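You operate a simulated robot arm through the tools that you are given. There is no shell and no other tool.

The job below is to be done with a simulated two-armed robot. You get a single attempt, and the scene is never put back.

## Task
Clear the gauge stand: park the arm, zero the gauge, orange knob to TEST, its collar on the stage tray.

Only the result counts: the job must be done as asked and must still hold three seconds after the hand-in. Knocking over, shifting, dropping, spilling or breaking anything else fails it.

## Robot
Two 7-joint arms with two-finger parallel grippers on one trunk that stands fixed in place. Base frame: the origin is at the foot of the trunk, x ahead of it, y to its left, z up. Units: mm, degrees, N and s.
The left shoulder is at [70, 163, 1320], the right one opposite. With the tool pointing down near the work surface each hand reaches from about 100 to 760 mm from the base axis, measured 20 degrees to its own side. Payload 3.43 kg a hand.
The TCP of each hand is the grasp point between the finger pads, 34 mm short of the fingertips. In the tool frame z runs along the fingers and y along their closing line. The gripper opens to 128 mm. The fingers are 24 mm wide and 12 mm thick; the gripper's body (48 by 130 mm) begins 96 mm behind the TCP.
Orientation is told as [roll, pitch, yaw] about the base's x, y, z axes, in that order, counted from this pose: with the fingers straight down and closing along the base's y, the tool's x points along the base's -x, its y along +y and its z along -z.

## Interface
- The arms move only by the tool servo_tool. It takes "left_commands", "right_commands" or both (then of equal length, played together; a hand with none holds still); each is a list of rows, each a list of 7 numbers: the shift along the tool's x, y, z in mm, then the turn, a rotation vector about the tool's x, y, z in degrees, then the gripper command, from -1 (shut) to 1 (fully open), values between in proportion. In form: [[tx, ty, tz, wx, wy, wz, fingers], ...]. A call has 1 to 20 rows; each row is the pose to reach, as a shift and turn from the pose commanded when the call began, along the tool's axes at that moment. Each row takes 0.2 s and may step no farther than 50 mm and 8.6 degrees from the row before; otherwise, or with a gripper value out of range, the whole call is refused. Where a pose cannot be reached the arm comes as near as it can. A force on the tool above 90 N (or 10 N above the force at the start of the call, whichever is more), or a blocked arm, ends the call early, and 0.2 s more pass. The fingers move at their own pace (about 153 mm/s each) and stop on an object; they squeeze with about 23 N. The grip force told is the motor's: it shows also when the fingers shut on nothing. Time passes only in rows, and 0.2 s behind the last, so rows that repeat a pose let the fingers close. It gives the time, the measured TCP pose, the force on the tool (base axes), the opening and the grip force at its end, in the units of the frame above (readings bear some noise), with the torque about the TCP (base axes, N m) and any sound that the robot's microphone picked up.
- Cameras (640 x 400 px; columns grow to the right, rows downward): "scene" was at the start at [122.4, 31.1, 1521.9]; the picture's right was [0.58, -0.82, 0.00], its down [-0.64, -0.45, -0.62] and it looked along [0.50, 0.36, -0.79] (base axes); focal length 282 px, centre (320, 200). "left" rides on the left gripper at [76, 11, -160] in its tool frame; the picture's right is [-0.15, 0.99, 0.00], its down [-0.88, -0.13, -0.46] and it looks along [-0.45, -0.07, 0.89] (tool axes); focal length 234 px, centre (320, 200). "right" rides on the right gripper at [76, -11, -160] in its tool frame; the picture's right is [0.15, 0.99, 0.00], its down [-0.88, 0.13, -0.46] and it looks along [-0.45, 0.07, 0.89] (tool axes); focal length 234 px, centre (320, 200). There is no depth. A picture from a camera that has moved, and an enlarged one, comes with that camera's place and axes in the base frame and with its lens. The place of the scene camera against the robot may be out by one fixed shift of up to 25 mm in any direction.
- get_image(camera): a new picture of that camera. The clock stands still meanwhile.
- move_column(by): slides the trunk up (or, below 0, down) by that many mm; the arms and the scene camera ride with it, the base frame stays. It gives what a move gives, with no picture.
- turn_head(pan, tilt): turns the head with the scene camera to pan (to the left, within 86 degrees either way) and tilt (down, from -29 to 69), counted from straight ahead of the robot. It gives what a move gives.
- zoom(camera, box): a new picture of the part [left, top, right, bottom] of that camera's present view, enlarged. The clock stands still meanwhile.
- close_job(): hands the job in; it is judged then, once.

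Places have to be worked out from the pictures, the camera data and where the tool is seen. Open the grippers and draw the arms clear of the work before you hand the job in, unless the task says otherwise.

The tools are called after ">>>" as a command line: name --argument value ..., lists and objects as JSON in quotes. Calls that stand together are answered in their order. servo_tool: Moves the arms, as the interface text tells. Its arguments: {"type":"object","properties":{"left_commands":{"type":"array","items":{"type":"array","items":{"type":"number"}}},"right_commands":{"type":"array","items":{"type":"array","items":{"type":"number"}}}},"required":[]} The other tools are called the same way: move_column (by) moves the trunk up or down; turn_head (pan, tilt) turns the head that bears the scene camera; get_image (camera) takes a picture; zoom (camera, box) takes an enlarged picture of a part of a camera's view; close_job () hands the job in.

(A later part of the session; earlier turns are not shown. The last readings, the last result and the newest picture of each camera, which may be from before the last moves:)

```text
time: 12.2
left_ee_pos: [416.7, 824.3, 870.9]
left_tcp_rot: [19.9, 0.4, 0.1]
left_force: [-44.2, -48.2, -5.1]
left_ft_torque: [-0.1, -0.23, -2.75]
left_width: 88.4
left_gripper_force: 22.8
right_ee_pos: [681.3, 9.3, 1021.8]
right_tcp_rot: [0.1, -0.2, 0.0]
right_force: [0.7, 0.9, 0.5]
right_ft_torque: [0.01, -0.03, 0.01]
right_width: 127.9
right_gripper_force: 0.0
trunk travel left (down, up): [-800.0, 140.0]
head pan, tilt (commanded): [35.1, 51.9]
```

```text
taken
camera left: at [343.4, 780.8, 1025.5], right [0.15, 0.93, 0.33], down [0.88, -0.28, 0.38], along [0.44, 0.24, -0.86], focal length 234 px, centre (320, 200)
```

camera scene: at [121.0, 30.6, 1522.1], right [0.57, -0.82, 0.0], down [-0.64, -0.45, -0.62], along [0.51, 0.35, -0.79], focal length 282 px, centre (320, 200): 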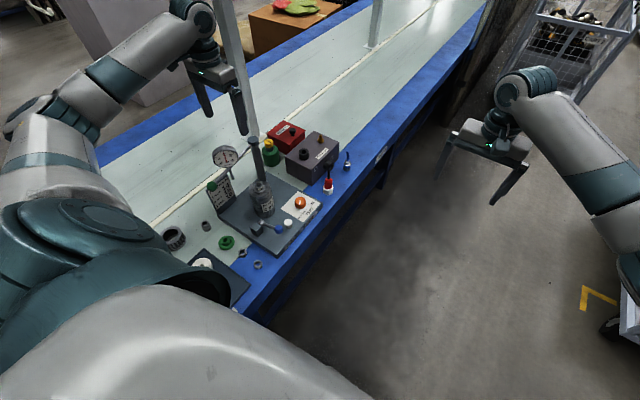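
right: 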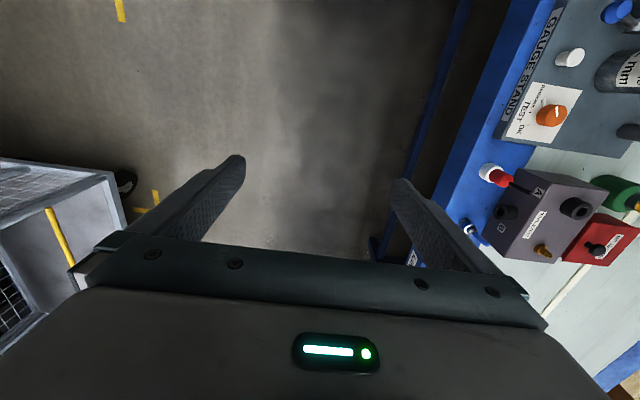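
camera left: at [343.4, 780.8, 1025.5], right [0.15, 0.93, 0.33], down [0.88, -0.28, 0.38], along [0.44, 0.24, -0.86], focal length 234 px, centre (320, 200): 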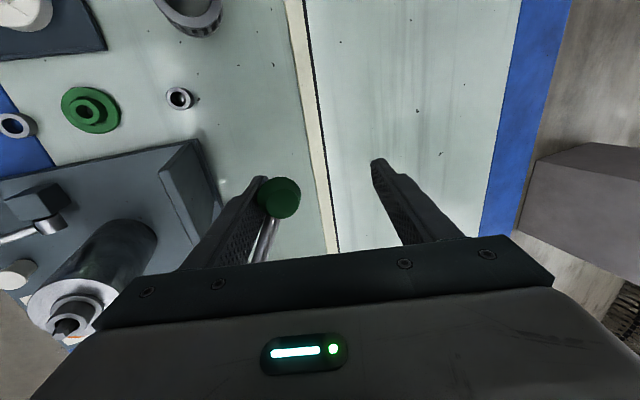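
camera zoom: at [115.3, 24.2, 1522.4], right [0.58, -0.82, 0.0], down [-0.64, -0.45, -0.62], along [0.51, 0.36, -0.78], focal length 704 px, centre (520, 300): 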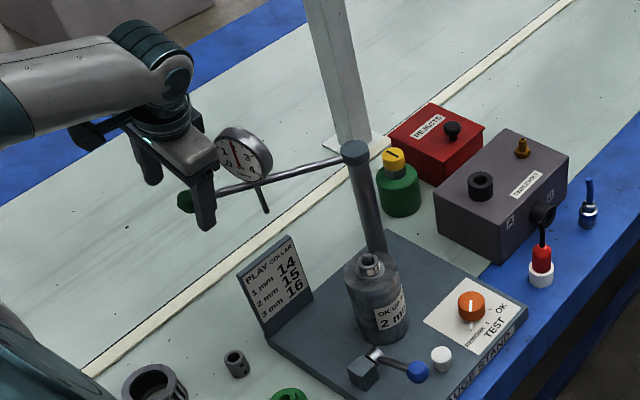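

A firm stop was reached (≈65 N, the finger was pushed open) – the arm is at its end stop. I back off right away and check nothing shifted.

>>> servo_tool --left_commands '[[8, -14, 0, 0, 0, 0, -0.05], [10, -22, 0, 0, 0, 0, -0.05], [10, -22, 0, 0, 0, 0, -0.05]]'

>>> zoom --camera "scene" --box '[160, 80, 320, 240]'

>>> get_image --camera "left"

```text
time: 13.0
left_ee_pos: [414.0, 812.5, 865.1]
left_tcp_rot: [20.3, -0.1, 0.1]
left_force: [-0.6, 0.1, -0.1]
left_ft_torque: [0.0, 0.01, 0.02]
left_width: 60.7
left_gripper_force: 0.0
right_ee_pos: [685.8, 13.6, 1020.3]
right_tcp_rot: [0.0, 0.0, 0.1]
right_force: [-0.3, 0.2, -0.4]
right_ft_torque: [0.04, 0.01, 0.03]
right_width: 128.0
right_gripper_force: 0.0
trunk travel left (down, up): [-800.0, 140.0]
head pan, tilt (commanded): [35.1, 51.9]
```

```text
2.50 times, centred on (240, 160) of scene
camera zoom: at [123.3, 31.5, 1521.9], right [0.57, -0.82, 0.0], down [-0.64, -0.45, -0.62], along [0.5, 0.35, -0.79], focal length 704 px, centre (520, 300)
```

zoom: 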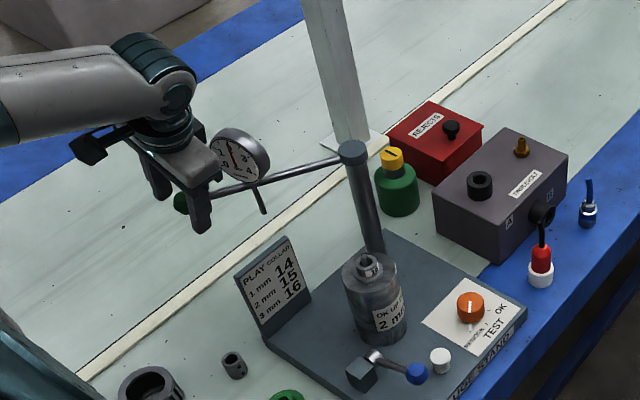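

```text
taken
camera left: at [339.0, 767.7, 1017.7], right [0.14, 0.93, 0.34], down [0.88, -0.28, 0.39], along [0.45, 0.25, -0.86], focal length 234 px, centre (320, 200)
```

left: 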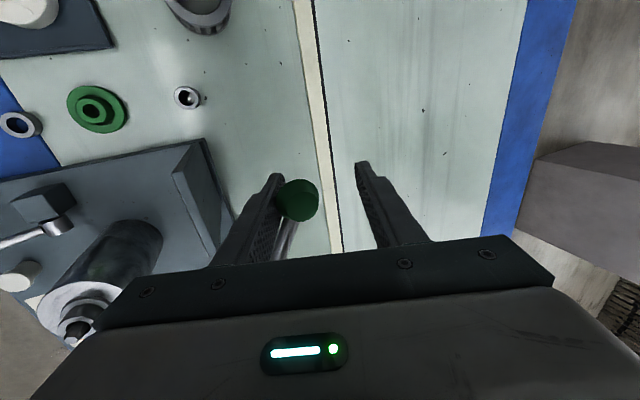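

The arm rests at its stop (handle ≈ [412, 796], θ≈150°), and the stand hasn't moved. I centre the fingers about the handle, retreat along the tool axis, then read the dial.

>>> servo_tool --left_commands '[[0, -12, 0, 0, 0, 0, -0.05], [4, -14, -20, 0, 0, 0, -0.05], [10, -14, -60, 0, 0, 0, -0.05], [20, -14, -100, 0, 0, 0, -0.05], [40, -14, -140, 5, 0, 0, -0.05], [60, -14, -170, 12, 0, 0, -0.05], [60, -14, -170, 20, 0, 0, -0.05], [60, -14, -170, 20, 0, 0, -0.05]]'

>>> zoom --camera "scene" --box '[190, 130, 270, 180]'

>>> zoom --camera "scene" --box '[160, 80, 320, 240]'

>>> get_image --camera "left"

```text
time: 14.8
left_ee_pos: [353.7, 738.5, 1016.2]
left_tcp_rot: [-0.2, 0.0, 0.0]
left_force: [-0.1, 0.2, -0.3]
left_ft_torque: [0.02, -0.03, -0.01]
left_width: 61.0
left_gripper_force: 0.2
right_ee_pos: [685.4, 12.7, 1020.1]
right_tcp_rot: [0.1, 0.0, 0.0]
right_force: [0.3, -0.4, 0.4]
right_ft_torque: [0.01, 0.01, -0.02]
right_width: 128.2
right_gripper_force: 0.1
trunk travel left (down, up): [-800.0, 140.0]
head pan, tilt (commanded): [35.1, 51.9]
```

```text
8.00 times, centred on (230, 155) of scene
camera zoom: at [122.4, 30.5, 1521.9], right [0.58, -0.82, 0.0], down [-0.64, -0.45, -0.62], along [0.5, 0.36, -0.79], focal length 2252 px, centre (1040, 560)
```

zoom: 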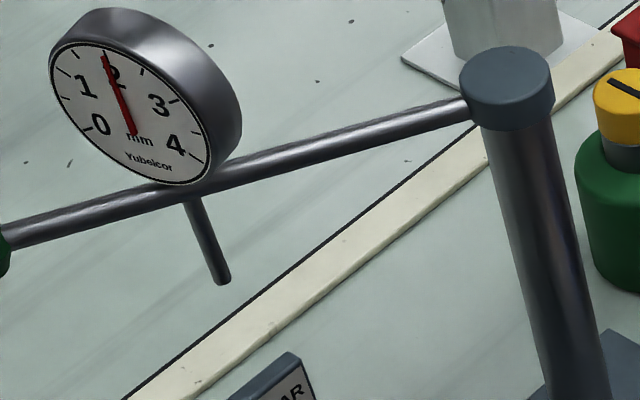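

```text
2.50 times, centred on (240, 160) of scene
camera zoom: at [122.4, 30.5, 1521.9], right [0.58, -0.82, 0.0], down [-0.64, -0.45, -0.62], along [0.5, 0.36, -0.79], focal length 704 px, centre (520, 300)
```

zoom: 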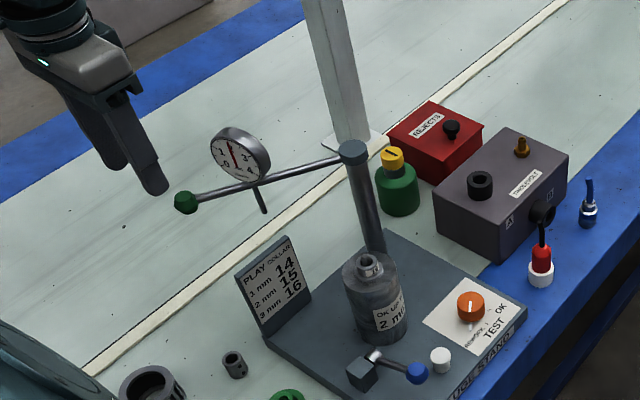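

```text
taken
camera left: at [279.1, 749.7, 1176.2], right [0.15, 0.99, 0.0], down [0.88, -0.13, 0.46], along [0.45, -0.07, -0.89], focal length 234 px, centre (320, 200)
```

left: 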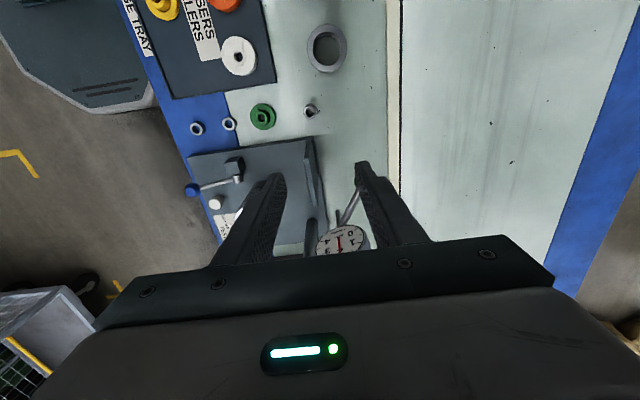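

The arm stays at its stop. Next: the white button (≈[503, 458, 671]) next to the blue lever ball (≈[447, 446, 715]). I move the left hand over there, fingers shut, stopping high for a close-up of button and knob.

>>> servo_tool --left_commands '[[-12, -45, 0, 0, 0, 0, -0.5], [-24, -91, 0, 0, 0, 0, -1], [-36, -137, 0, 0, 0, 0, -1], [-48, -183, 0, 0, 0, 0, -1], [-60, -228, 10, 0, 0, 0, -1], [-70, -268, 30, 0, 0, 0, -1], [-70, -268, 60, 0, 0, 0, -1], [-70, -268, 86, 0, 0, 0, -1], [-70, -268, 86, 0, 0, 0, -1]]'

>>> get_image --camera "left"

>>> zoom --camera "left" --box '[240, 60, 400, 230]'

```text
time: 16.8
left_ee_pos: [422.2, 471.0, 930.9]
left_tcp_rot: [0.1, 0.0, 0.0]
left_force: [0.2, -0.6, 0.2]
left_ft_torque: [0.0, -0.01, -0.03]
left_width: 0.0
left_gripper_force: 23.2
right_ee_pos: [685.2, 13.7, 1019.7]
right_tcp_rot: [0.0, 0.0, 0.0]
right_force: [-0.5, 0.1, -0.1]
right_ft_torque: [0.02, 0.03, -0.01]
right_width: 127.8
right_gripper_force: 0.1
trunk travel left (down, up): [-800.0, 140.0]
head pan, tilt (commanded): [35.1, 51.9]
```

```text
taken
camera left: at [349.1, 482.7, 1091.1], right [0.15, 0.99, 0.0], down [0.88, -0.13, 0.46], along [0.45, -0.07, -0.89], focal length 234 px, centre (320, 200)
```

left: 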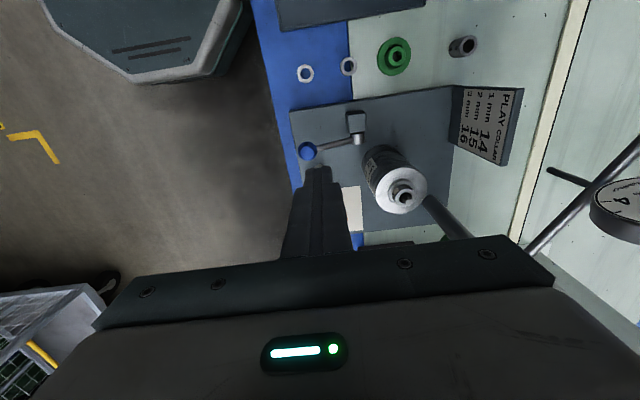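

```text
2.35 times, centred on (320, 145) of left
camera zoom: at [349.1, 482.7, 1091.1], right [0.15, 0.99, 0.0], down [0.88, -0.13, 0.46], along [0.45, -0.07, -0.89], focal length 551 px, centre (320, 329)
```

zoom: 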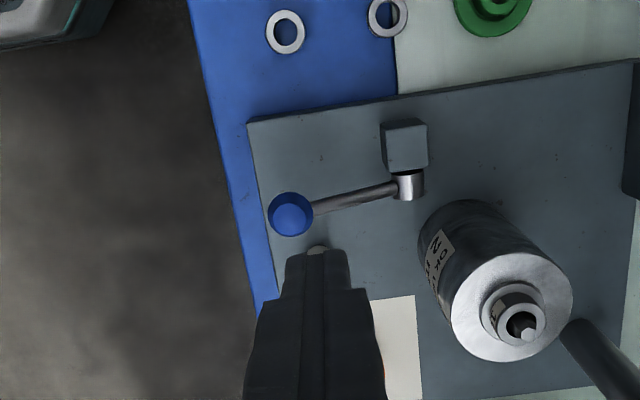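

The shut fingers hide the button; I open them to get an unobstructed close-up for accurate location.

>>> servo_tool --left_commands '[[0, 0, 0, 0, 0, 0, 1], [0, 0, 0, 0, 0, 0, 1], [0, 0, 0, 0, 0, 0, 1]]'

>>> zoom --camera "left" --box '[240, 60, 440, 240]'

>>> zoom --camera "left" --box '[280, 160, 370, 240]'

>>> zoom --camera "left" --box '[350, 130, 450, 230]'

```text
time: 17.6
left_ee_pos: [424.1, 472.3, 930.6]
left_tcp_rot: [0.0, 0.0, 0.0]
left_force: [-0.3, 0.2, 0.3]
left_ft_torque: [0.01, -0.03, -0.03]
left_width: 127.8
left_gripper_force: 0.0
right_ee_pos: [685.9, 13.6, 1020.8]
right_tcp_rot: [0.0, -0.1, 0.0]
right_force: [0.6, -0.5, -0.1]
right_ft_torque: [0.0, -0.02, 0.01]
right_width: 128.3
right_gripper_force: 0.1
trunk travel left (down, up): [-800.0, 140.0]
head pan, tilt (commanded): [35.1, 51.9]
```

```text
2.22 times, centred on (340, 150) of left
camera zoom: at [348.8, 483.2, 1091.1], right [0.15, 0.99, 0.0], down [0.88, -0.13, 0.46], along [0.45, -0.07, -0.89], focal length 520 px, centre (276, 311)
```

zoom: 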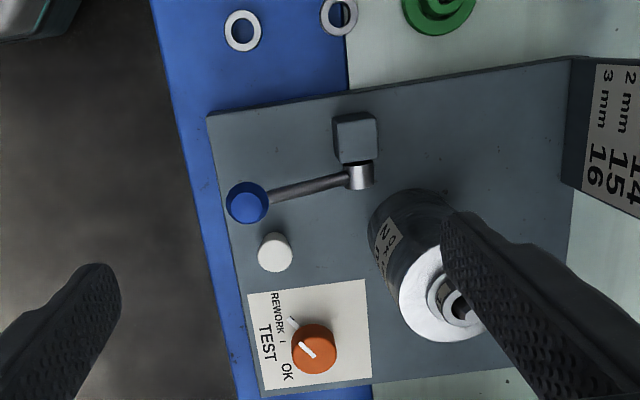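

```text
5.00 times, centred on (325, 200) of left
camera zoom: at [348.8, 483.2, 1091.1], right [0.15, 0.99, 0.0], down [0.88, -0.13, 0.46], along [0.45, -0.07, -0.89], focal length 1171 px, centre (295, 200)
```

zoom: 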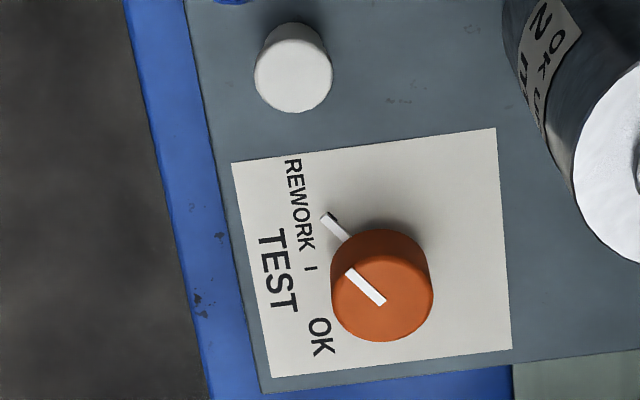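

```text
4.00 times, centred on (400, 180) of left
camera zoom: at [348.8, 483.2, 1091.1], right [0.15, 0.99, 0.0], down [0.88, -0.13, 0.46], along [0.45, -0.07, -0.89], focal length 937 px, centre (0, 280)
```

zoom: 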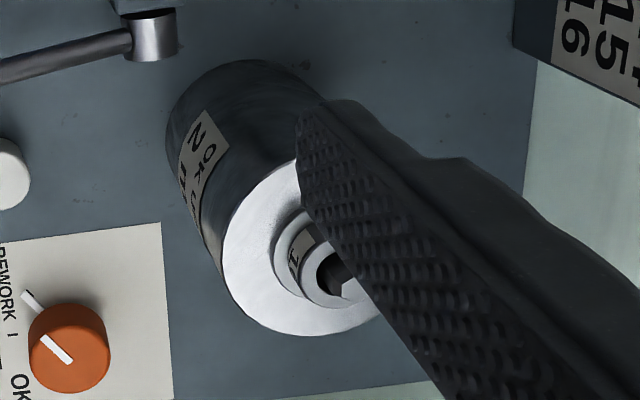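

Button top ≈ [507, 458, 671]; orange knob axis ≈ [605, 481], top ≈ 675, Ø≈43, pointer lug on REWORK, TEST ≈ 45° counter-clockwise (seen from above). I now shut the fingers and go over the button, stopping ~10 mm above.

>>> servo_tool --left_commands '[[-30, -5, 0, 0, 0, 0, -1], [-60, -10, 0, 0, 0, 0, -1], [-83, -14, 20, 0, 0, 0, -1], [-83, -14, 65, 0, 0, 0, -1], [-83, -14, 110, 0, 0, 0, -1], [-83, -14, 155, 0, 0, 0, -1], [-83, -14, 190, 0, 0, 0, -1], [-83, -14, 213, 0, 0, 0, -1], [-83, -14, 213, 0, 0, 0, -1]]'

>>> get_image --camera "left"

>>> zoom --camera "scene" --box '[230, 170, 330, 250]'

>>> zoom --camera "right" --box '[540, 0, 640, 80]'

```text
time: 19.6
left_ee_pos: [507.9, 458.1, 717.4]
left_tcp_rot: [0.0, -0.1, -0.1]
left_force: [0.1, 0.8, -0.3]
left_ft_torque: [-0.03, 0.0, 0.0]
left_width: 0.0
left_gripper_force: 23.5
right_ee_pos: [685.2, 13.9, 1020.2]
right_tcp_rot: [-0.1, 0.0, 0.0]
right_force: [0.2, -0.3, 0.1]
right_ft_torque: [0.02, 0.01, 0.01]
right_width: 127.8
right_gripper_force: 0.1
trunk travel left (down, up): [-800.0, 140.0]
head pan, tilt (commanded): [35.1, 51.9]
```

```text
taken
camera left: at [433.2, 468.7, 877.4], right [0.15, 0.99, 0.0], down [0.88, -0.13, 0.46], along [0.45, -0.07, -0.89], focal length 234 px, centre (320, 200)
```

left: 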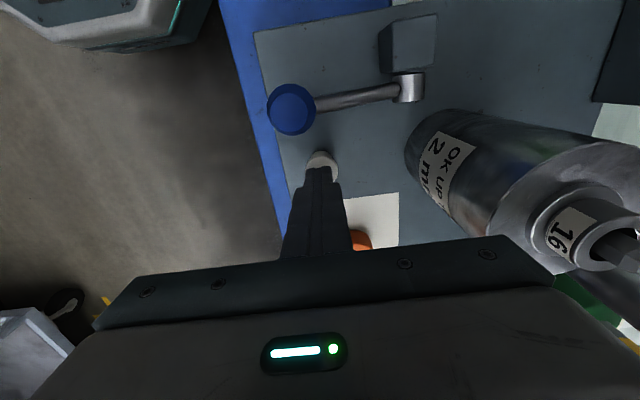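

```text
5.00 times, centred on (280, 210) of scene
camera zoom: at [122.3, 31.0, 1521.9], right [0.58, -0.82, 0.0], down [-0.64, -0.45, -0.62], along [0.5, 0.36, -0.79], focal length 1408 px, centre (520, 150)
```

zoom: 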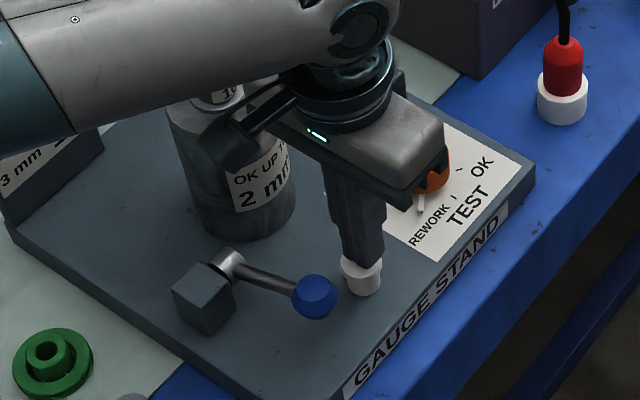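

```text
5.00 times, centred on (590, 40) of right
camera zoom: at [609.3, 2.2, 1179.0], right [-0.15, 0.99, 0.0], down [0.88, 0.13, 0.46], along [0.45, 0.07, -0.89], focal length 1171 px, centre (-1030, 1000)
```

zoom: 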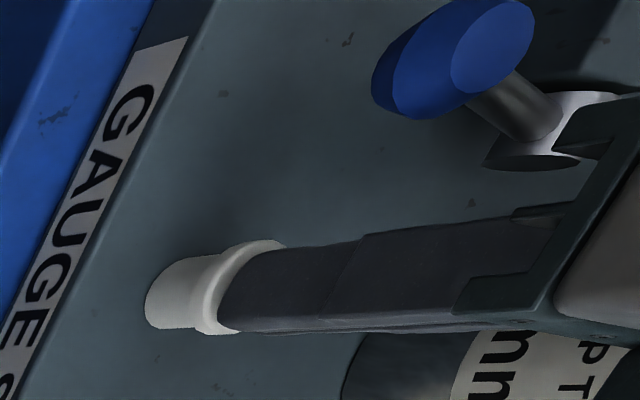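

The tip is over the button with a small offset; I zoom to check alignment before pressing.

>>> zoom --camera "left" --box '[290, 130, 360, 200]'

>>> zoom --camera "scene" --box '[285, 200, 315, 225]'

>>> zoom --camera "scene" --box '[195, 120, 255, 160]'

```text
5.71 times, centred on (325, 165) of left
camera zoom: at [433.2, 468.7, 877.4], right [0.15, 0.99, 0.0], down [0.88, -0.13, 0.46], along [0.45, -0.07, -0.89], focal length 1338 px, centre (291, 400)
```

zoom: 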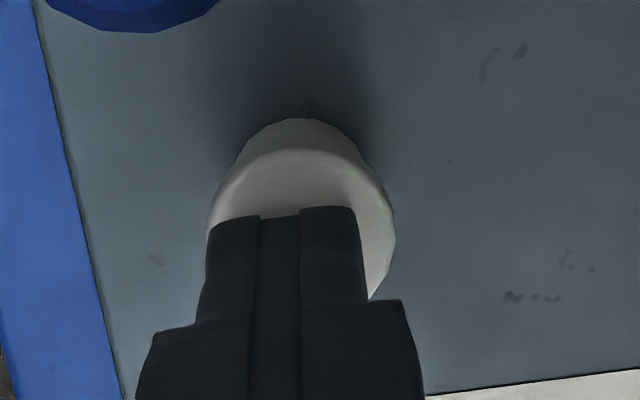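

```text
16.00 times, centred on (300, 212) of scene
camera zoom: at [122.3, 31.0, 1521.9], right [0.58, -0.82, 0.0], down [-0.64, -0.45, -0.62], along [0.5, 0.36, -0.79], focal length 4504 px, centre (640, 0)
```

zoom: 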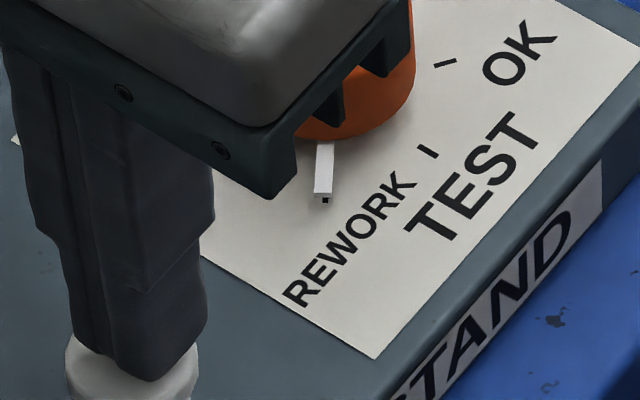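

```text
10.00 times, centred on (225, 140) of scene
camera zoom: at [122.3, 31.0, 1521.9], right [0.58, -0.82, 0.0], down [-0.64, -0.45, -0.62], along [0.5, 0.36, -0.79], focal length 2815 px, centre (1270, 800)
```

zoom: 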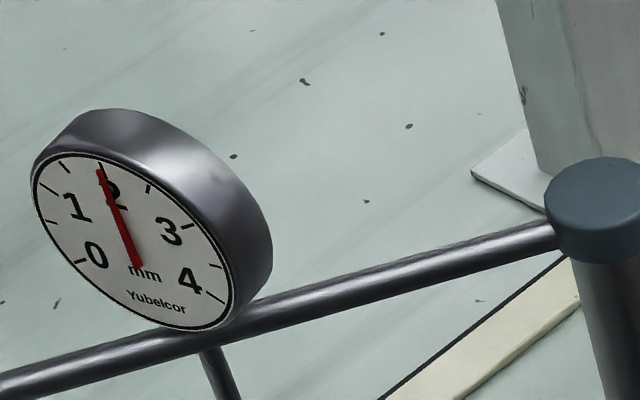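

Finger is centred on the button within 2 mm. Pressing down gently in small steps.

>>> servo_tool --left_commands '[[0, 0, 8, 0, 0, 0, -1], [0, 0, 12, 0, 0, 0, -1], [0, 0, 14, 0, 0, 0, -1], [0, 0, 16, 0, 0, 0, -1]]'

>>> zoom --camera "scene" --box '[195, 120, 255, 160]'

>>> zoom --camera "right" --box '[540, 0, 640, 80]'

```text
time: 20.6
left_ee_pos: [508.4, 457.1, 702.4]
left_tcp_rot: [0.0, -0.1, 0.0]
left_force: [1.1, 0.7, 8.9]
left_ft_torque: [0.01, -0.02, -0.02]
left_width: 0.2
left_gripper_force: 23.1
right_ee_pos: [684.3, 12.4, 1021.0]
right_tcp_rot: [0.0, 0.0, -0.1]
right_force: [-0.1, -0.6, -0.5]
right_ft_torque: [0.01, 0.03, -0.01]
right_width: 128.1
right_gripper_force: 0.1
trunk travel left (down, up): [-800.0, 140.0]
head pan, tilt (commanded): [35.1, 51.9]
heard: click
```

```text
10.00 times, centred on (225, 140) of scene
camera zoom: at [121.2, 30.0, 1522.1], right [0.58, -0.82, 0.0], down [-0.64, -0.45, -0.62], along [0.51, 0.36, -0.79], focal length 2815 px, centre (1270, 800)
```

zoom: 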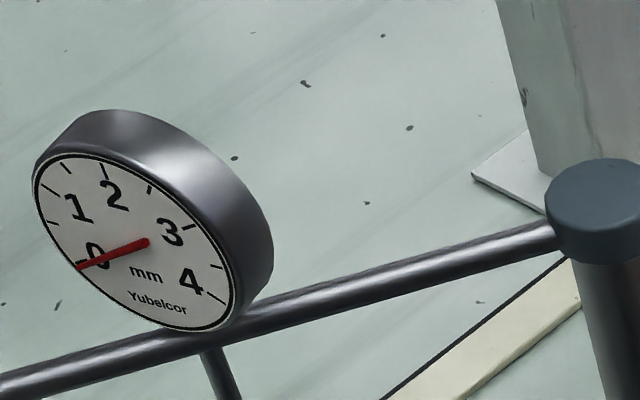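

```text
5.00 times, centred on (590, 40) of right
camera zoom: at [608.5, 1.3, 1179.6], right [-0.15, 0.99, 0.0], down [0.88, 0.13, 0.46], along [0.45, 0.07, -0.89], focal length 1171 px, centre (-1030, 1000)
```

zoom: 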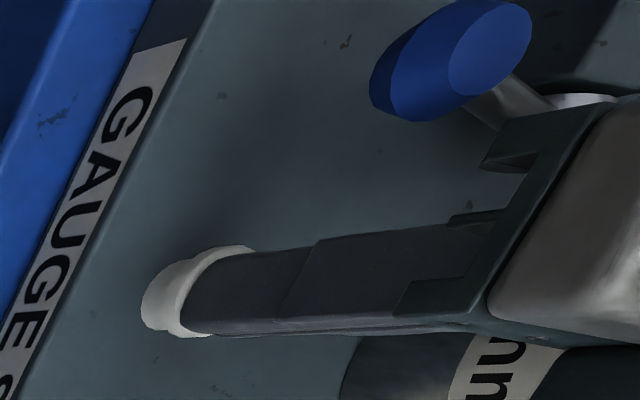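

Click heard and the needle now reads 0. I lift off and go above the orange knob with the fingers open and a small yaw (+8°), then re-check the dial.

>>> servo_tool --left_commands '[[0, 0, -20, 0, 0, 0, -1], [0, 0, -60, 0, 0, 0, -1], [-20, 5, -90, 0, 0, 0, 0], [-60, 15, -100, 0, 0, 0, 1], [-97, 24, -100, 0, 0, -4, 1], [-97, 24, -100, 0, 0, -8, 1], [-97, 24, -100, 0, 0, -8, 1]]'

>>> zoom --camera "scene" --box '[195, 120, 255, 160]'

>>> get_image --camera "left"

>>> zoom --camera "left" --box '[270, 90, 390, 200]'

```text
time: 22.2
left_ee_pos: [605.2, 479.9, 799.3]
left_tcp_rot: [0.0, 0.0, 8.2]
left_force: [-0.8, 0.5, -1.0]
left_ft_torque: [-0.01, -0.01, 0.04]
left_width: 127.9
left_gripper_force: 0.1
right_ee_pos: [686.1, 13.9, 1020.2]
right_tcp_rot: [0.1, 0.0, 0.0]
right_force: [0.5, 0.8, 0.9]
right_ft_torque: [0.01, 0.04, 0.0]
right_width: 128.1
right_gripper_force: 0.1
trunk travel left (down, up): [-800.0, 140.0]
head pan, tilt (commanded): [35.1, 51.9]
```

```text
10.00 times, centred on (225, 140) of scene
camera zoom: at [122.7, 30.9, 1521.9], right [0.58, -0.82, 0.0], down [-0.64, -0.45, -0.62], along [0.5, 0.36, -0.79], focal length 2815 px, centre (1270, 800)
```

zoom: 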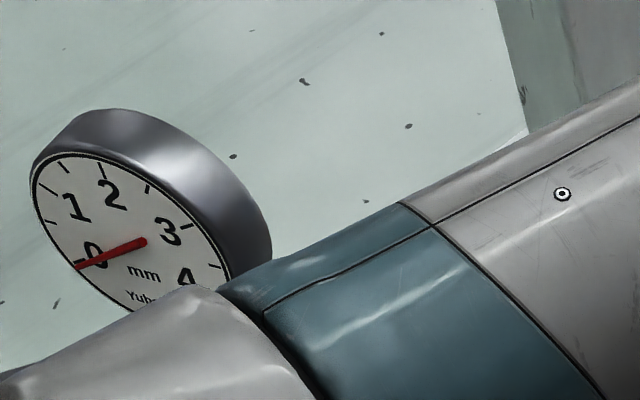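

```text
taken
camera left: at [528.1, 480.2, 960.6], right [0.01, 1.0, 0.0], down [0.89, -0.01, 0.46], along [0.46, 0.0, -0.89], focal length 234 px, centre (320, 200)
```

left: 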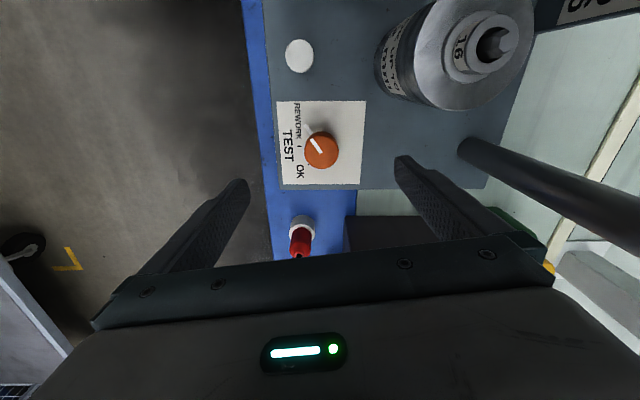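

```text
3.64 times, centred on (330, 145) of left
camera zoom: at [528.1, 480.2, 960.6], right [0.01, 1.0, 0.0], down [0.89, -0.01, 0.46], along [0.46, 0.0, -0.89], focal length 852 px, centre (284, 400)
```

zoom: 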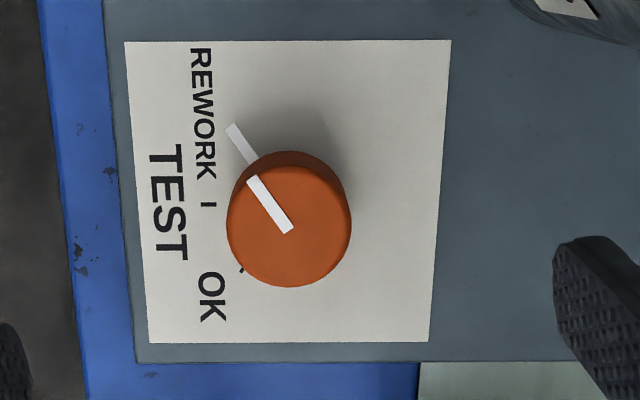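

Dial still reads 0 with the button released. The knob axis resolves to ≈[605.7, 481.3] with REWORK/TEST/OK at 215°/270°/325°, so I need +55° CCW. Descending open around the knob (tips to z≈664).

>>> servo_tool --left_commands '[[0, 1.5, 40, 0, 0, 0, 1], [0, 1.5, 75, 0, 0, 0, 1], [0, 1.5, 95, 0, 0, 0, 1], [0, 1.5, 101, 0, 0, 0, 1], [0, 1.5, 101, 0, 0, 0, 1]]'

>>> get_image --camera "left"

>>> zoom --camera "right" --box '[480, 40, 640, 180]'

>>> zoom --camera "scene" --box '[260, 170, 360, 240]'

```text
time: 23.4
left_ee_pos: [603.0, 484.2, 697.8]
left_tcp_rot: [0.0, 0.0, 7.9]
left_force: [0.3, 0.2, 0.4]
left_ft_torque: [0.04, -0.04, -0.01]
left_width: 127.9
left_gripper_force: 0.1
right_ee_pos: [685.1, 12.6, 1019.8]
right_tcp_rot: [0.0, 0.0, 0.0]
right_force: [-0.5, -0.1, -0.1]
right_ft_torque: [0.02, 0.0, -0.02]
right_width: 128.1
right_gripper_force: 0.0
trunk travel left (down, up): [-800.0, 140.0]
head pan, tilt (commanded): [35.1, 51.9]
```

```text
taken
camera left: at [527.5, 483.6, 859.1], right [0.01, 1.0, 0.0], down [0.89, -0.01, 0.46], along [0.46, 0.0, -0.89], focal length 234 px, centre (320, 200)
```

left: 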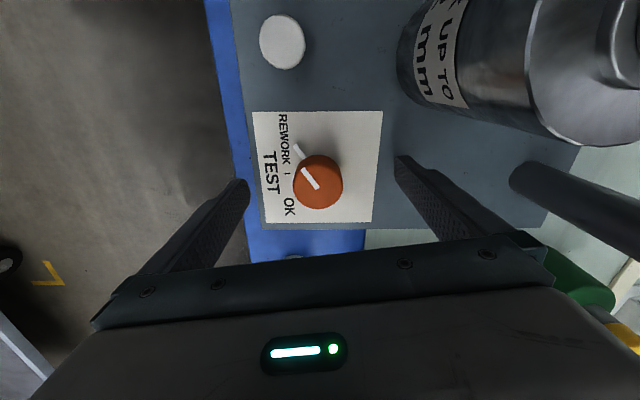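

```text
2.86 times, centred on (560, 110) of right
camera zoom: at [609.4, 2.1, 1178.9], right [-0.15, 0.99, 0.0], down [0.88, 0.13, 0.46], along [0.45, 0.07, -0.89], focal length 669 px, centre (-366, 457)
```

zoom: 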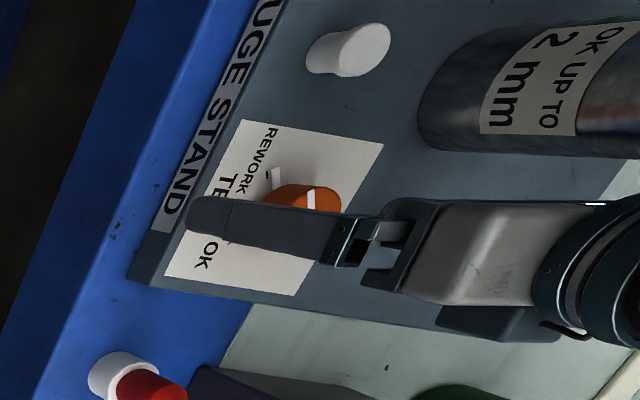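

```text
5.71 times, centred on (310, 205) of scene
camera zoom: at [122.4, 31.0, 1521.9], right [0.58, -0.82, 0.0], down [-0.64, -0.45, -0.62], along [0.5, 0.36, -0.79], focal length 1608 px, centre (377, 171)
```

zoom: 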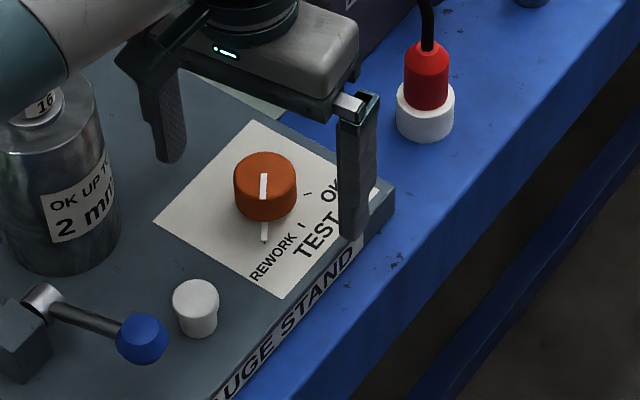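

The knob is centred between the fingers to within ~2 mm. Closing on it.

>>> servo_tool --left_commands '[[-1, -1, 1, 0, 0, 0, 0.2], [-1, -1, 2, 0, 0, 0, -0.2], [-1, -1, 2, 0, 0, 0, -1], [-1, -1, 2, 0, 0, 0, -1], [-1, -1, 2, 0, 0, 0, -1]]'

>>> zoom --camera "left" --box '[250, 100, 390, 240]'

```text
time: 24.6
left_ee_pos: [605.4, 481.1, 698.8]
left_tcp_rot: [0.0, 0.0, 8.0]
left_force: [0.8, -0.6, 1.1]
left_ft_torque: [-0.4, 0.23, 0.03]
left_width: 41.1
left_gripper_force: 44.9
right_ee_pos: [685.2, 12.7, 1018.8]
right_tcp_rot: [0.1, 0.0, 0.0]
right_force: [0.3, -0.5, -0.5]
right_ft_torque: [0.02, 0.03, 0.01]
right_width: 127.8
right_gripper_force: 0.0
trunk travel left (down, up): [-800.0, 140.0]
head pan, tilt (commanded): [35.1, 51.9]
```

```text
2.86 times, centred on (320, 170) of left
camera zoom: at [529.1, 482.0, 858.4], right [0.01, 1.0, 0.0], down [0.89, -0.01, 0.46], along [0.46, 0.0, -0.89], focal length 669 px, centre (320, 286)
```

zoom: 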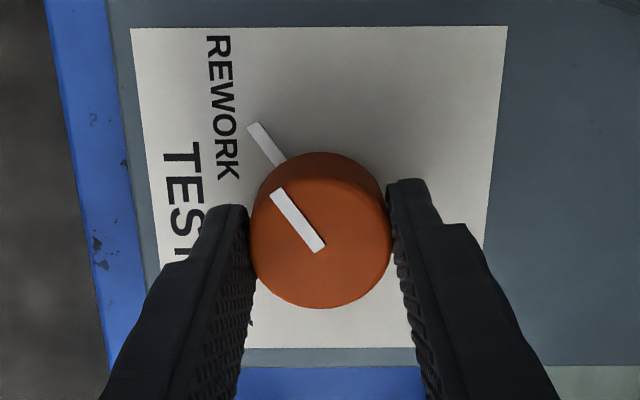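

Gripped (41 mm). Turning CCW in small steps, first ~28°, then checking.

>>> servo_tool --left_commands '[[0, 0, 0, 0, 0, -7, -1], [0, 0, 0, 0, 0, -14, -1], [0, 0, 0, 0, 0, -21, -1], [0, 0, 0, 0, 0, -28, -1]]'

>>> zoom --camera "left" --box '[250, 100, 390, 240]'

```text
time: 25.6
left_ee_pos: [605.5, 480.8, 697.9]
left_tcp_rot: [0.0, -0.1, 36.1]
left_force: [1.4, -1.4, -3.1]
left_ft_torque: [0.39, -0.56, 0.01]
left_width: 40.9
left_gripper_force: 45.2
right_ee_pos: [686.1, 12.2, 1018.9]
right_tcp_rot: [0.1, 0.0, -0.1]
right_force: [-0.8, 1.2, -0.7]
right_ft_torque: [0.02, -0.03, 0.0]
right_width: 127.7
right_gripper_force: 0.2
trunk travel left (down, up): [-800.0, 140.0]
head pan, tilt (commanded): [35.1, 51.9]
```

```text
2.86 times, centred on (320, 170) of left
camera zoom: at [537.9, 445.7, 858.4], right [-0.46, 0.89, 0.0], down [0.79, 0.41, 0.46], along [0.4, 0.21, -0.89], focal length 669 px, centre (320, 286)
```

zoom: 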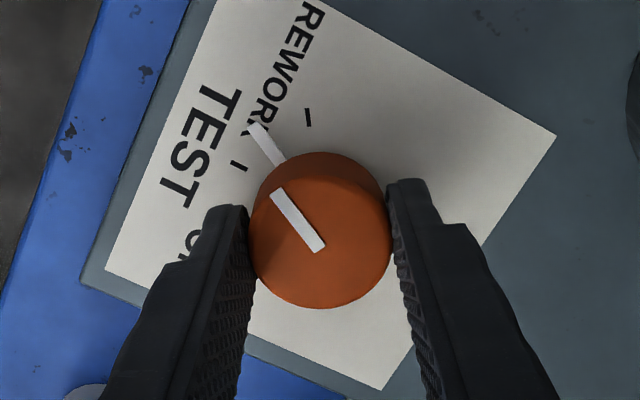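

The knob turns with the hand; spacing REWORK→TEST measures 55°, with ~26–27° remaining. Continue.

>>> servo_tool --left_commands '[[0, 0, 0, 0, 0, -7, -1], [0, 0, 0, 0, 0, -14, -1], [0, 0, 0, 0, 0, -21, -1], [0, 0, 0, 0, 0, -27, -1], [0, 0, 0, 0, 0, -27, -1]]'

>>> zoom --camera "left" --box '[250, 100, 390, 240]'

>>> zoom --camera "scene" --box '[260, 170, 360, 240]'

```text
time: 26.8
left_ee_pos: [605.0, 481.1, 698.2]
left_tcp_rot: [0.0, 0.0, 63.1]
left_force: [-0.6, -1.8, 0.7]
left_ft_torque: [-0.32, 0.42, 0.03]
left_width: 41.1
left_gripper_force: 45.0
right_ee_pos: [685.9, 13.6, 1020.0]
right_tcp_rot: [0.0, 0.0, -0.1]
right_force: [-0.7, 0.7, -0.6]
right_ft_torque: [0.02, 0.0, -0.01]
right_width: 128.0
right_gripper_force: 0.0
trunk travel left (down, up): [-800.0, 140.0]
head pan, tilt (commanded): [35.1, 51.9]
```

```text
2.86 times, centred on (320, 170) of left
camera zoom: at [561.5, 418.8, 858.4], right [-0.82, 0.58, 0.0], down [0.52, 0.73, 0.46], along [0.26, 0.37, -0.89], focal length 669 px, centre (320, 286)
```

zoom: 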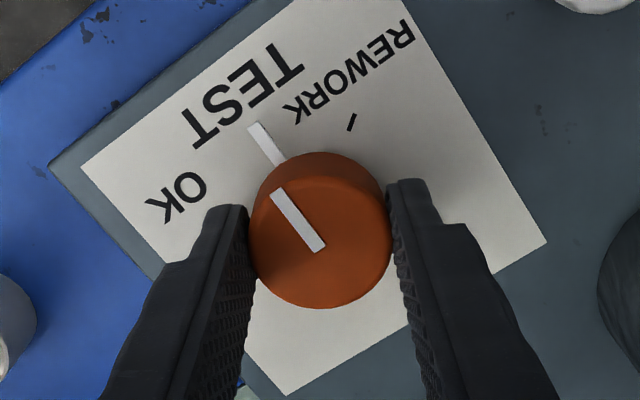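

```text
5.71 times, centred on (310, 205) of scene
camera zoom: at [122.6, 30.8, 1521.9], right [0.58, -0.82, 0.0], down [-0.64, -0.45, -0.62], along [0.5, 0.36, -0.79], focal length 1608 px, centre (377, 171)
```

zoom: 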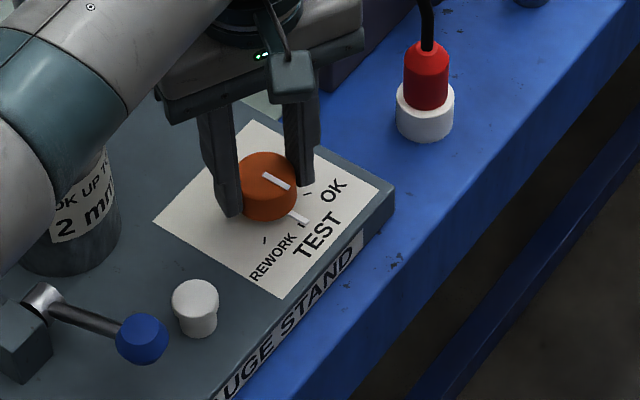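

The pointer now covers the TEST tick. I zoom closer to verify fine alignment before letting go.

>>> zoom --camera "left" --box '[290, 130, 340, 165]'

>>> zoom --camera "scene" --box '[295, 195, 325, 220]'

>>> zoom --camera "right" --box '[520, 80, 600, 140]'

```text
11.43 times, centred on (315, 148) of left
camera zoom: at [561.5, 418.8, 858.4], right [-0.82, 0.58, 0.0], down [0.52, 0.73, 0.46], along [0.26, 0.37, -0.89], focal length 2676 px, centre (377, 800)
```

zoom: 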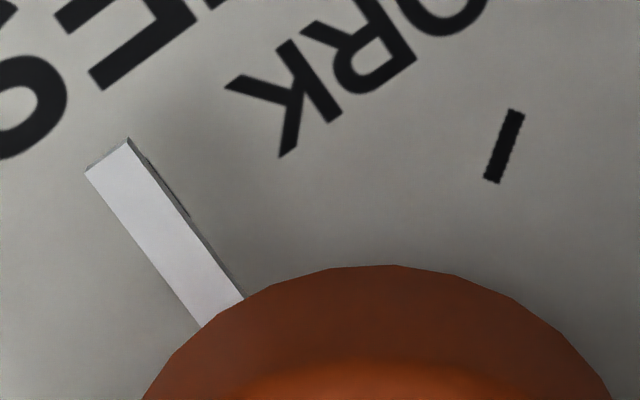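

```text
16.00 times, centred on (310, 208) of scene
camera zoom: at [122.6, 30.8, 1521.9], right [0.58, -0.82, 0.0], down [-0.64, -0.45, -0.62], along [0.5, 0.36, -0.79], focal length 4504 px, centre (480, 80)
```

zoom: 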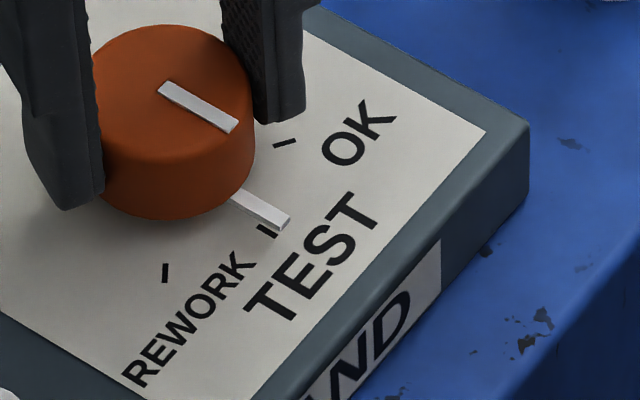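

```text
6.67 times, centred on (560, 110) of right
camera zoom: at [609.5, 1.9, 1178.9], right [-0.15, 0.99, 0.0], down [0.88, 0.13, 0.46], along [0.45, 0.07, -0.89], focal length 1561 px, centre (-1280, 800)
```

zoom: 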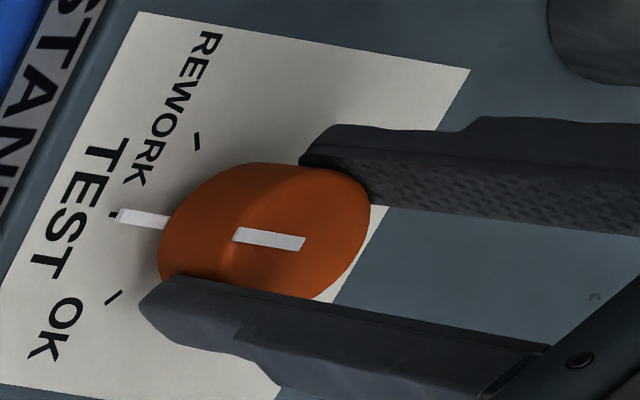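

Three views agree the pointer is ~2–3° past TEST (toward OK). I turn back 2.5° and re-check.

>>> servo_tool --left_commands '[[0, 0, 0, 0, 0, 1.3, -1], [0, 0, 0, 0, 0, 2.6, -1], [0, 0, 0, 0, 0, 2.6, -1]]'

>>> zoom --camera "left" --box '[290, 130, 340, 165]'

>>> zoom --camera "scene" --box '[295, 195, 325, 220]'

>>> zoom --camera "right" --box '[520, 80, 600, 140]'

```text
time: 27.6
left_ee_pos: [604.6, 480.9, 698.0]
left_tcp_rot: [0.0, 0.0, 60.4]
left_force: [-1.8, -4.3, -2.1]
left_ft_torque: [-0.06, -0.43, 0.01]
left_width: 41.0
left_gripper_force: 45.1
right_ee_pos: [685.5, 12.2, 1019.7]
right_tcp_rot: [0.0, 0.0, 0.0]
right_force: [-0.8, -0.4, 0.1]
right_ft_torque: [0.04, 0.0, 0.01]
right_width: 128.2
right_gripper_force: 0.0
trunk travel left (down, up): [-800.0, 140.0]
head pan, tilt (commanded): [35.1, 51.9]
```

```text
11.43 times, centred on (315, 148) of left
camera zoom: at [558.7, 420.9, 858.4], right [-0.79, 0.62, 0.0], down [0.55, 0.7, 0.46], along [0.28, 0.36, -0.89], focal length 2676 px, centre (377, 800)
```

zoom: 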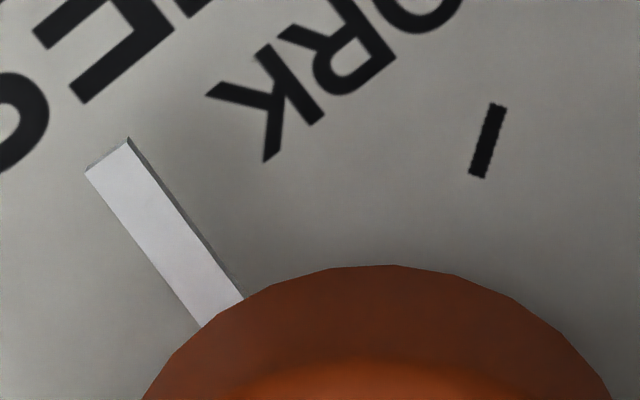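

```text
16.00 times, centred on (310, 208) of scene
camera zoom: at [122.4, 30.6, 1521.8], right [0.58, -0.82, 0.0], down [-0.64, -0.45, -0.62], along [0.5, 0.36, -0.79], focal length 4504 px, centre (480, 80)
```

zoom: 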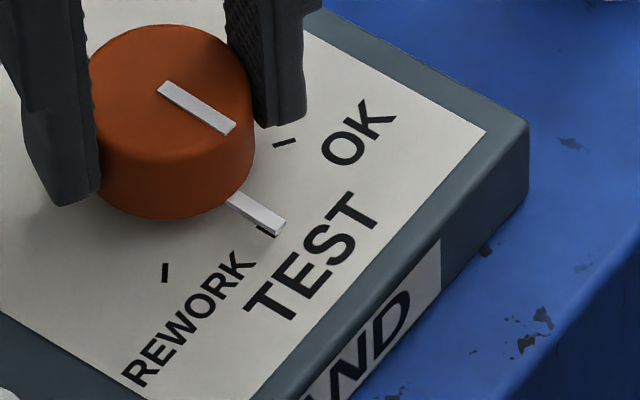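

```text
6.67 times, centred on (560, 110) of right
camera zoom: at [609.4, 1.8, 1178.9], right [-0.15, 0.99, 0.0], down [0.88, 0.13, 0.46], along [0.45, 0.07, -0.89], focal length 1561 px, centre (-1280, 800)
```

zoom: 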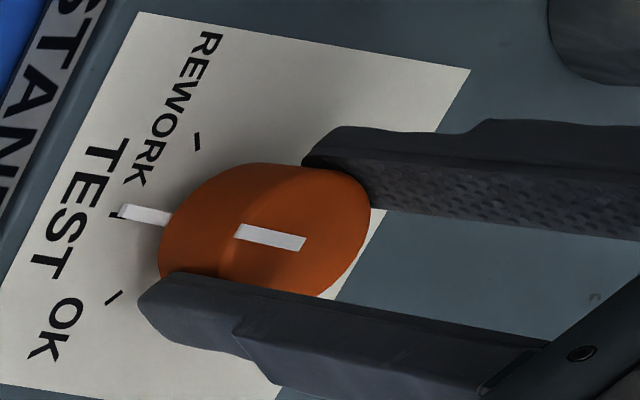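

The pointer now sits on the TEST tick (within ~1°). Opening to ~65 mm and lifting straight up.

>>> servo_tool --left_commands '[[0, 0, 0, 0, 0, 0, -0.1], [0, 0, 0, 0, 0, 0, 0], [0, 0, 0, 0, 0, 0, 0], [0, 0, -30, 0, 0, 0, 0], [0, 0, -70, 0, 0, 0, 0], [0, 0, -115, 0, 0, 0, 0], [0, 0, -160, 0, 0, 0, 0], [0, 0, -200, 0, 0, 0, 0], [0, 0, -200, 0, 0, 0, 0]]'

>>> zoom --camera "left" --box '[260, 80, 380, 200]'

>>> zoom --camera "right" --box '[500, 60, 620, 150]'

```text
time: 29.6
left_ee_pos: [606.2, 482.5, 899.0]
left_tcp_rot: [0.0, 0.1, 60.5]
left_force: [-0.1, 0.3, 0.0]
left_ft_torque: [0.0, 0.02, 0.0]
left_width: 63.9
left_gripper_force: 0.1
right_ee_pos: [684.8, 13.6, 1018.1]
right_tcp_rot: [-0.1, -0.1, 0.0]
right_force: [0.0, 0.0, 0.7]
right_ft_torque: [0.0, -0.01, -0.01]
right_width: 128.0
right_gripper_force: 0.1
trunk travel left (down, up): [-800.0, 140.0]
head pan, tilt (commanded): [35.1, 51.9]
```

```text
3.33 times, centred on (320, 140) of left
camera zoom: at [560.0, 421.7, 1059.1], right [-0.79, 0.62, 0.0], down [0.55, 0.7, 0.46], along [0.28, 0.36, -0.89], focal length 781 px, centre (320, 400)
```

zoom: 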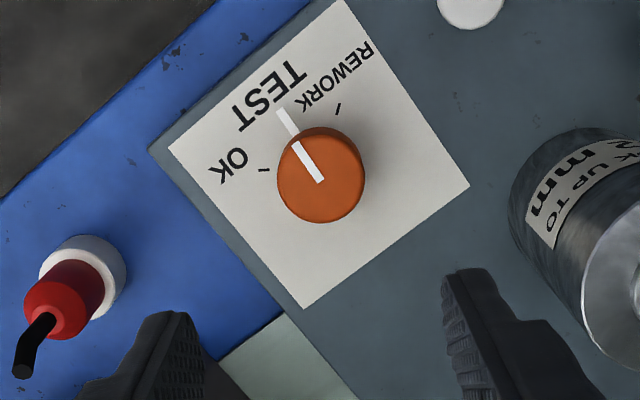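

```text
4.44 times, centred on (560, 105) of right
camera zoom: at [609.6, 2.3, 1178.8], right [-0.15, 0.99, 0.0], down [0.88, 0.13, 0.46], along [0.45, 0.07, -0.89], focal length 1041 px, centre (-747, 622)
```

zoom: 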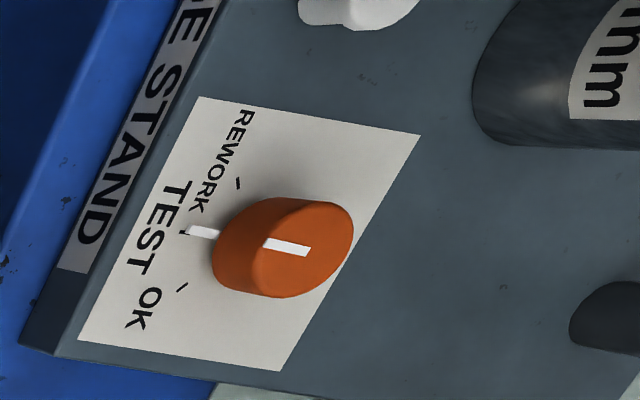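

Knob released pointing to TEST. I take a tighter zoom to quantify the pointer angle and check the dial once more.

>>> zoom --camera "left" --box '[298, 105, 338, 150]'

>>> zoom --camera "scene" --box '[195, 120, 275, 180]'

>>> zoom --camera "scene" --box '[290, 190, 325, 220]'

```text
8.89 times, centred on (318, 128) of left
camera zoom: at [560.0, 421.7, 1059.1], right [-0.79, 0.62, 0.0], down [0.55, 0.7, 0.46], along [0.28, 0.36, -0.89], focal length 2082 px, centre (338, 844)
```

zoom: 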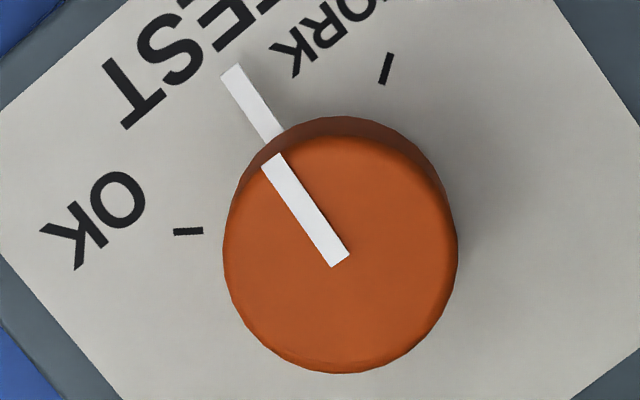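

```text
6.67 times, centred on (235, 150) of scene
camera zoom: at [122.6, 31.3, 1521.8], right [0.58, -0.82, 0.0], down [-0.64, -0.45, -0.62], along [0.5, 0.35, -0.79], focal length 1877 px, centre (887, 533)
```

zoom: 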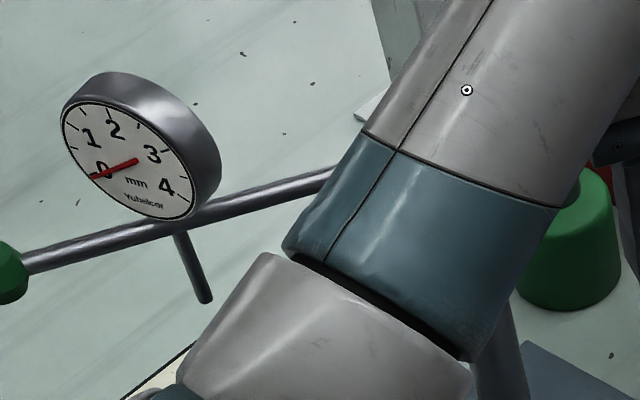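

```text
13.33 times, centred on (308, 205) of scene
camera zoom: at [122.6, 31.3, 1521.8], right [0.58, -0.82, 0.0], down [-0.64, -0.45, -0.62], along [0.5, 0.35, -0.79], focal length 3753 px, centre (487, 133)
```

zoom: 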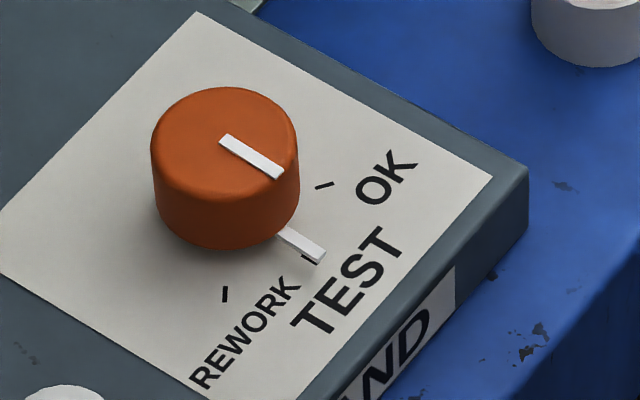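

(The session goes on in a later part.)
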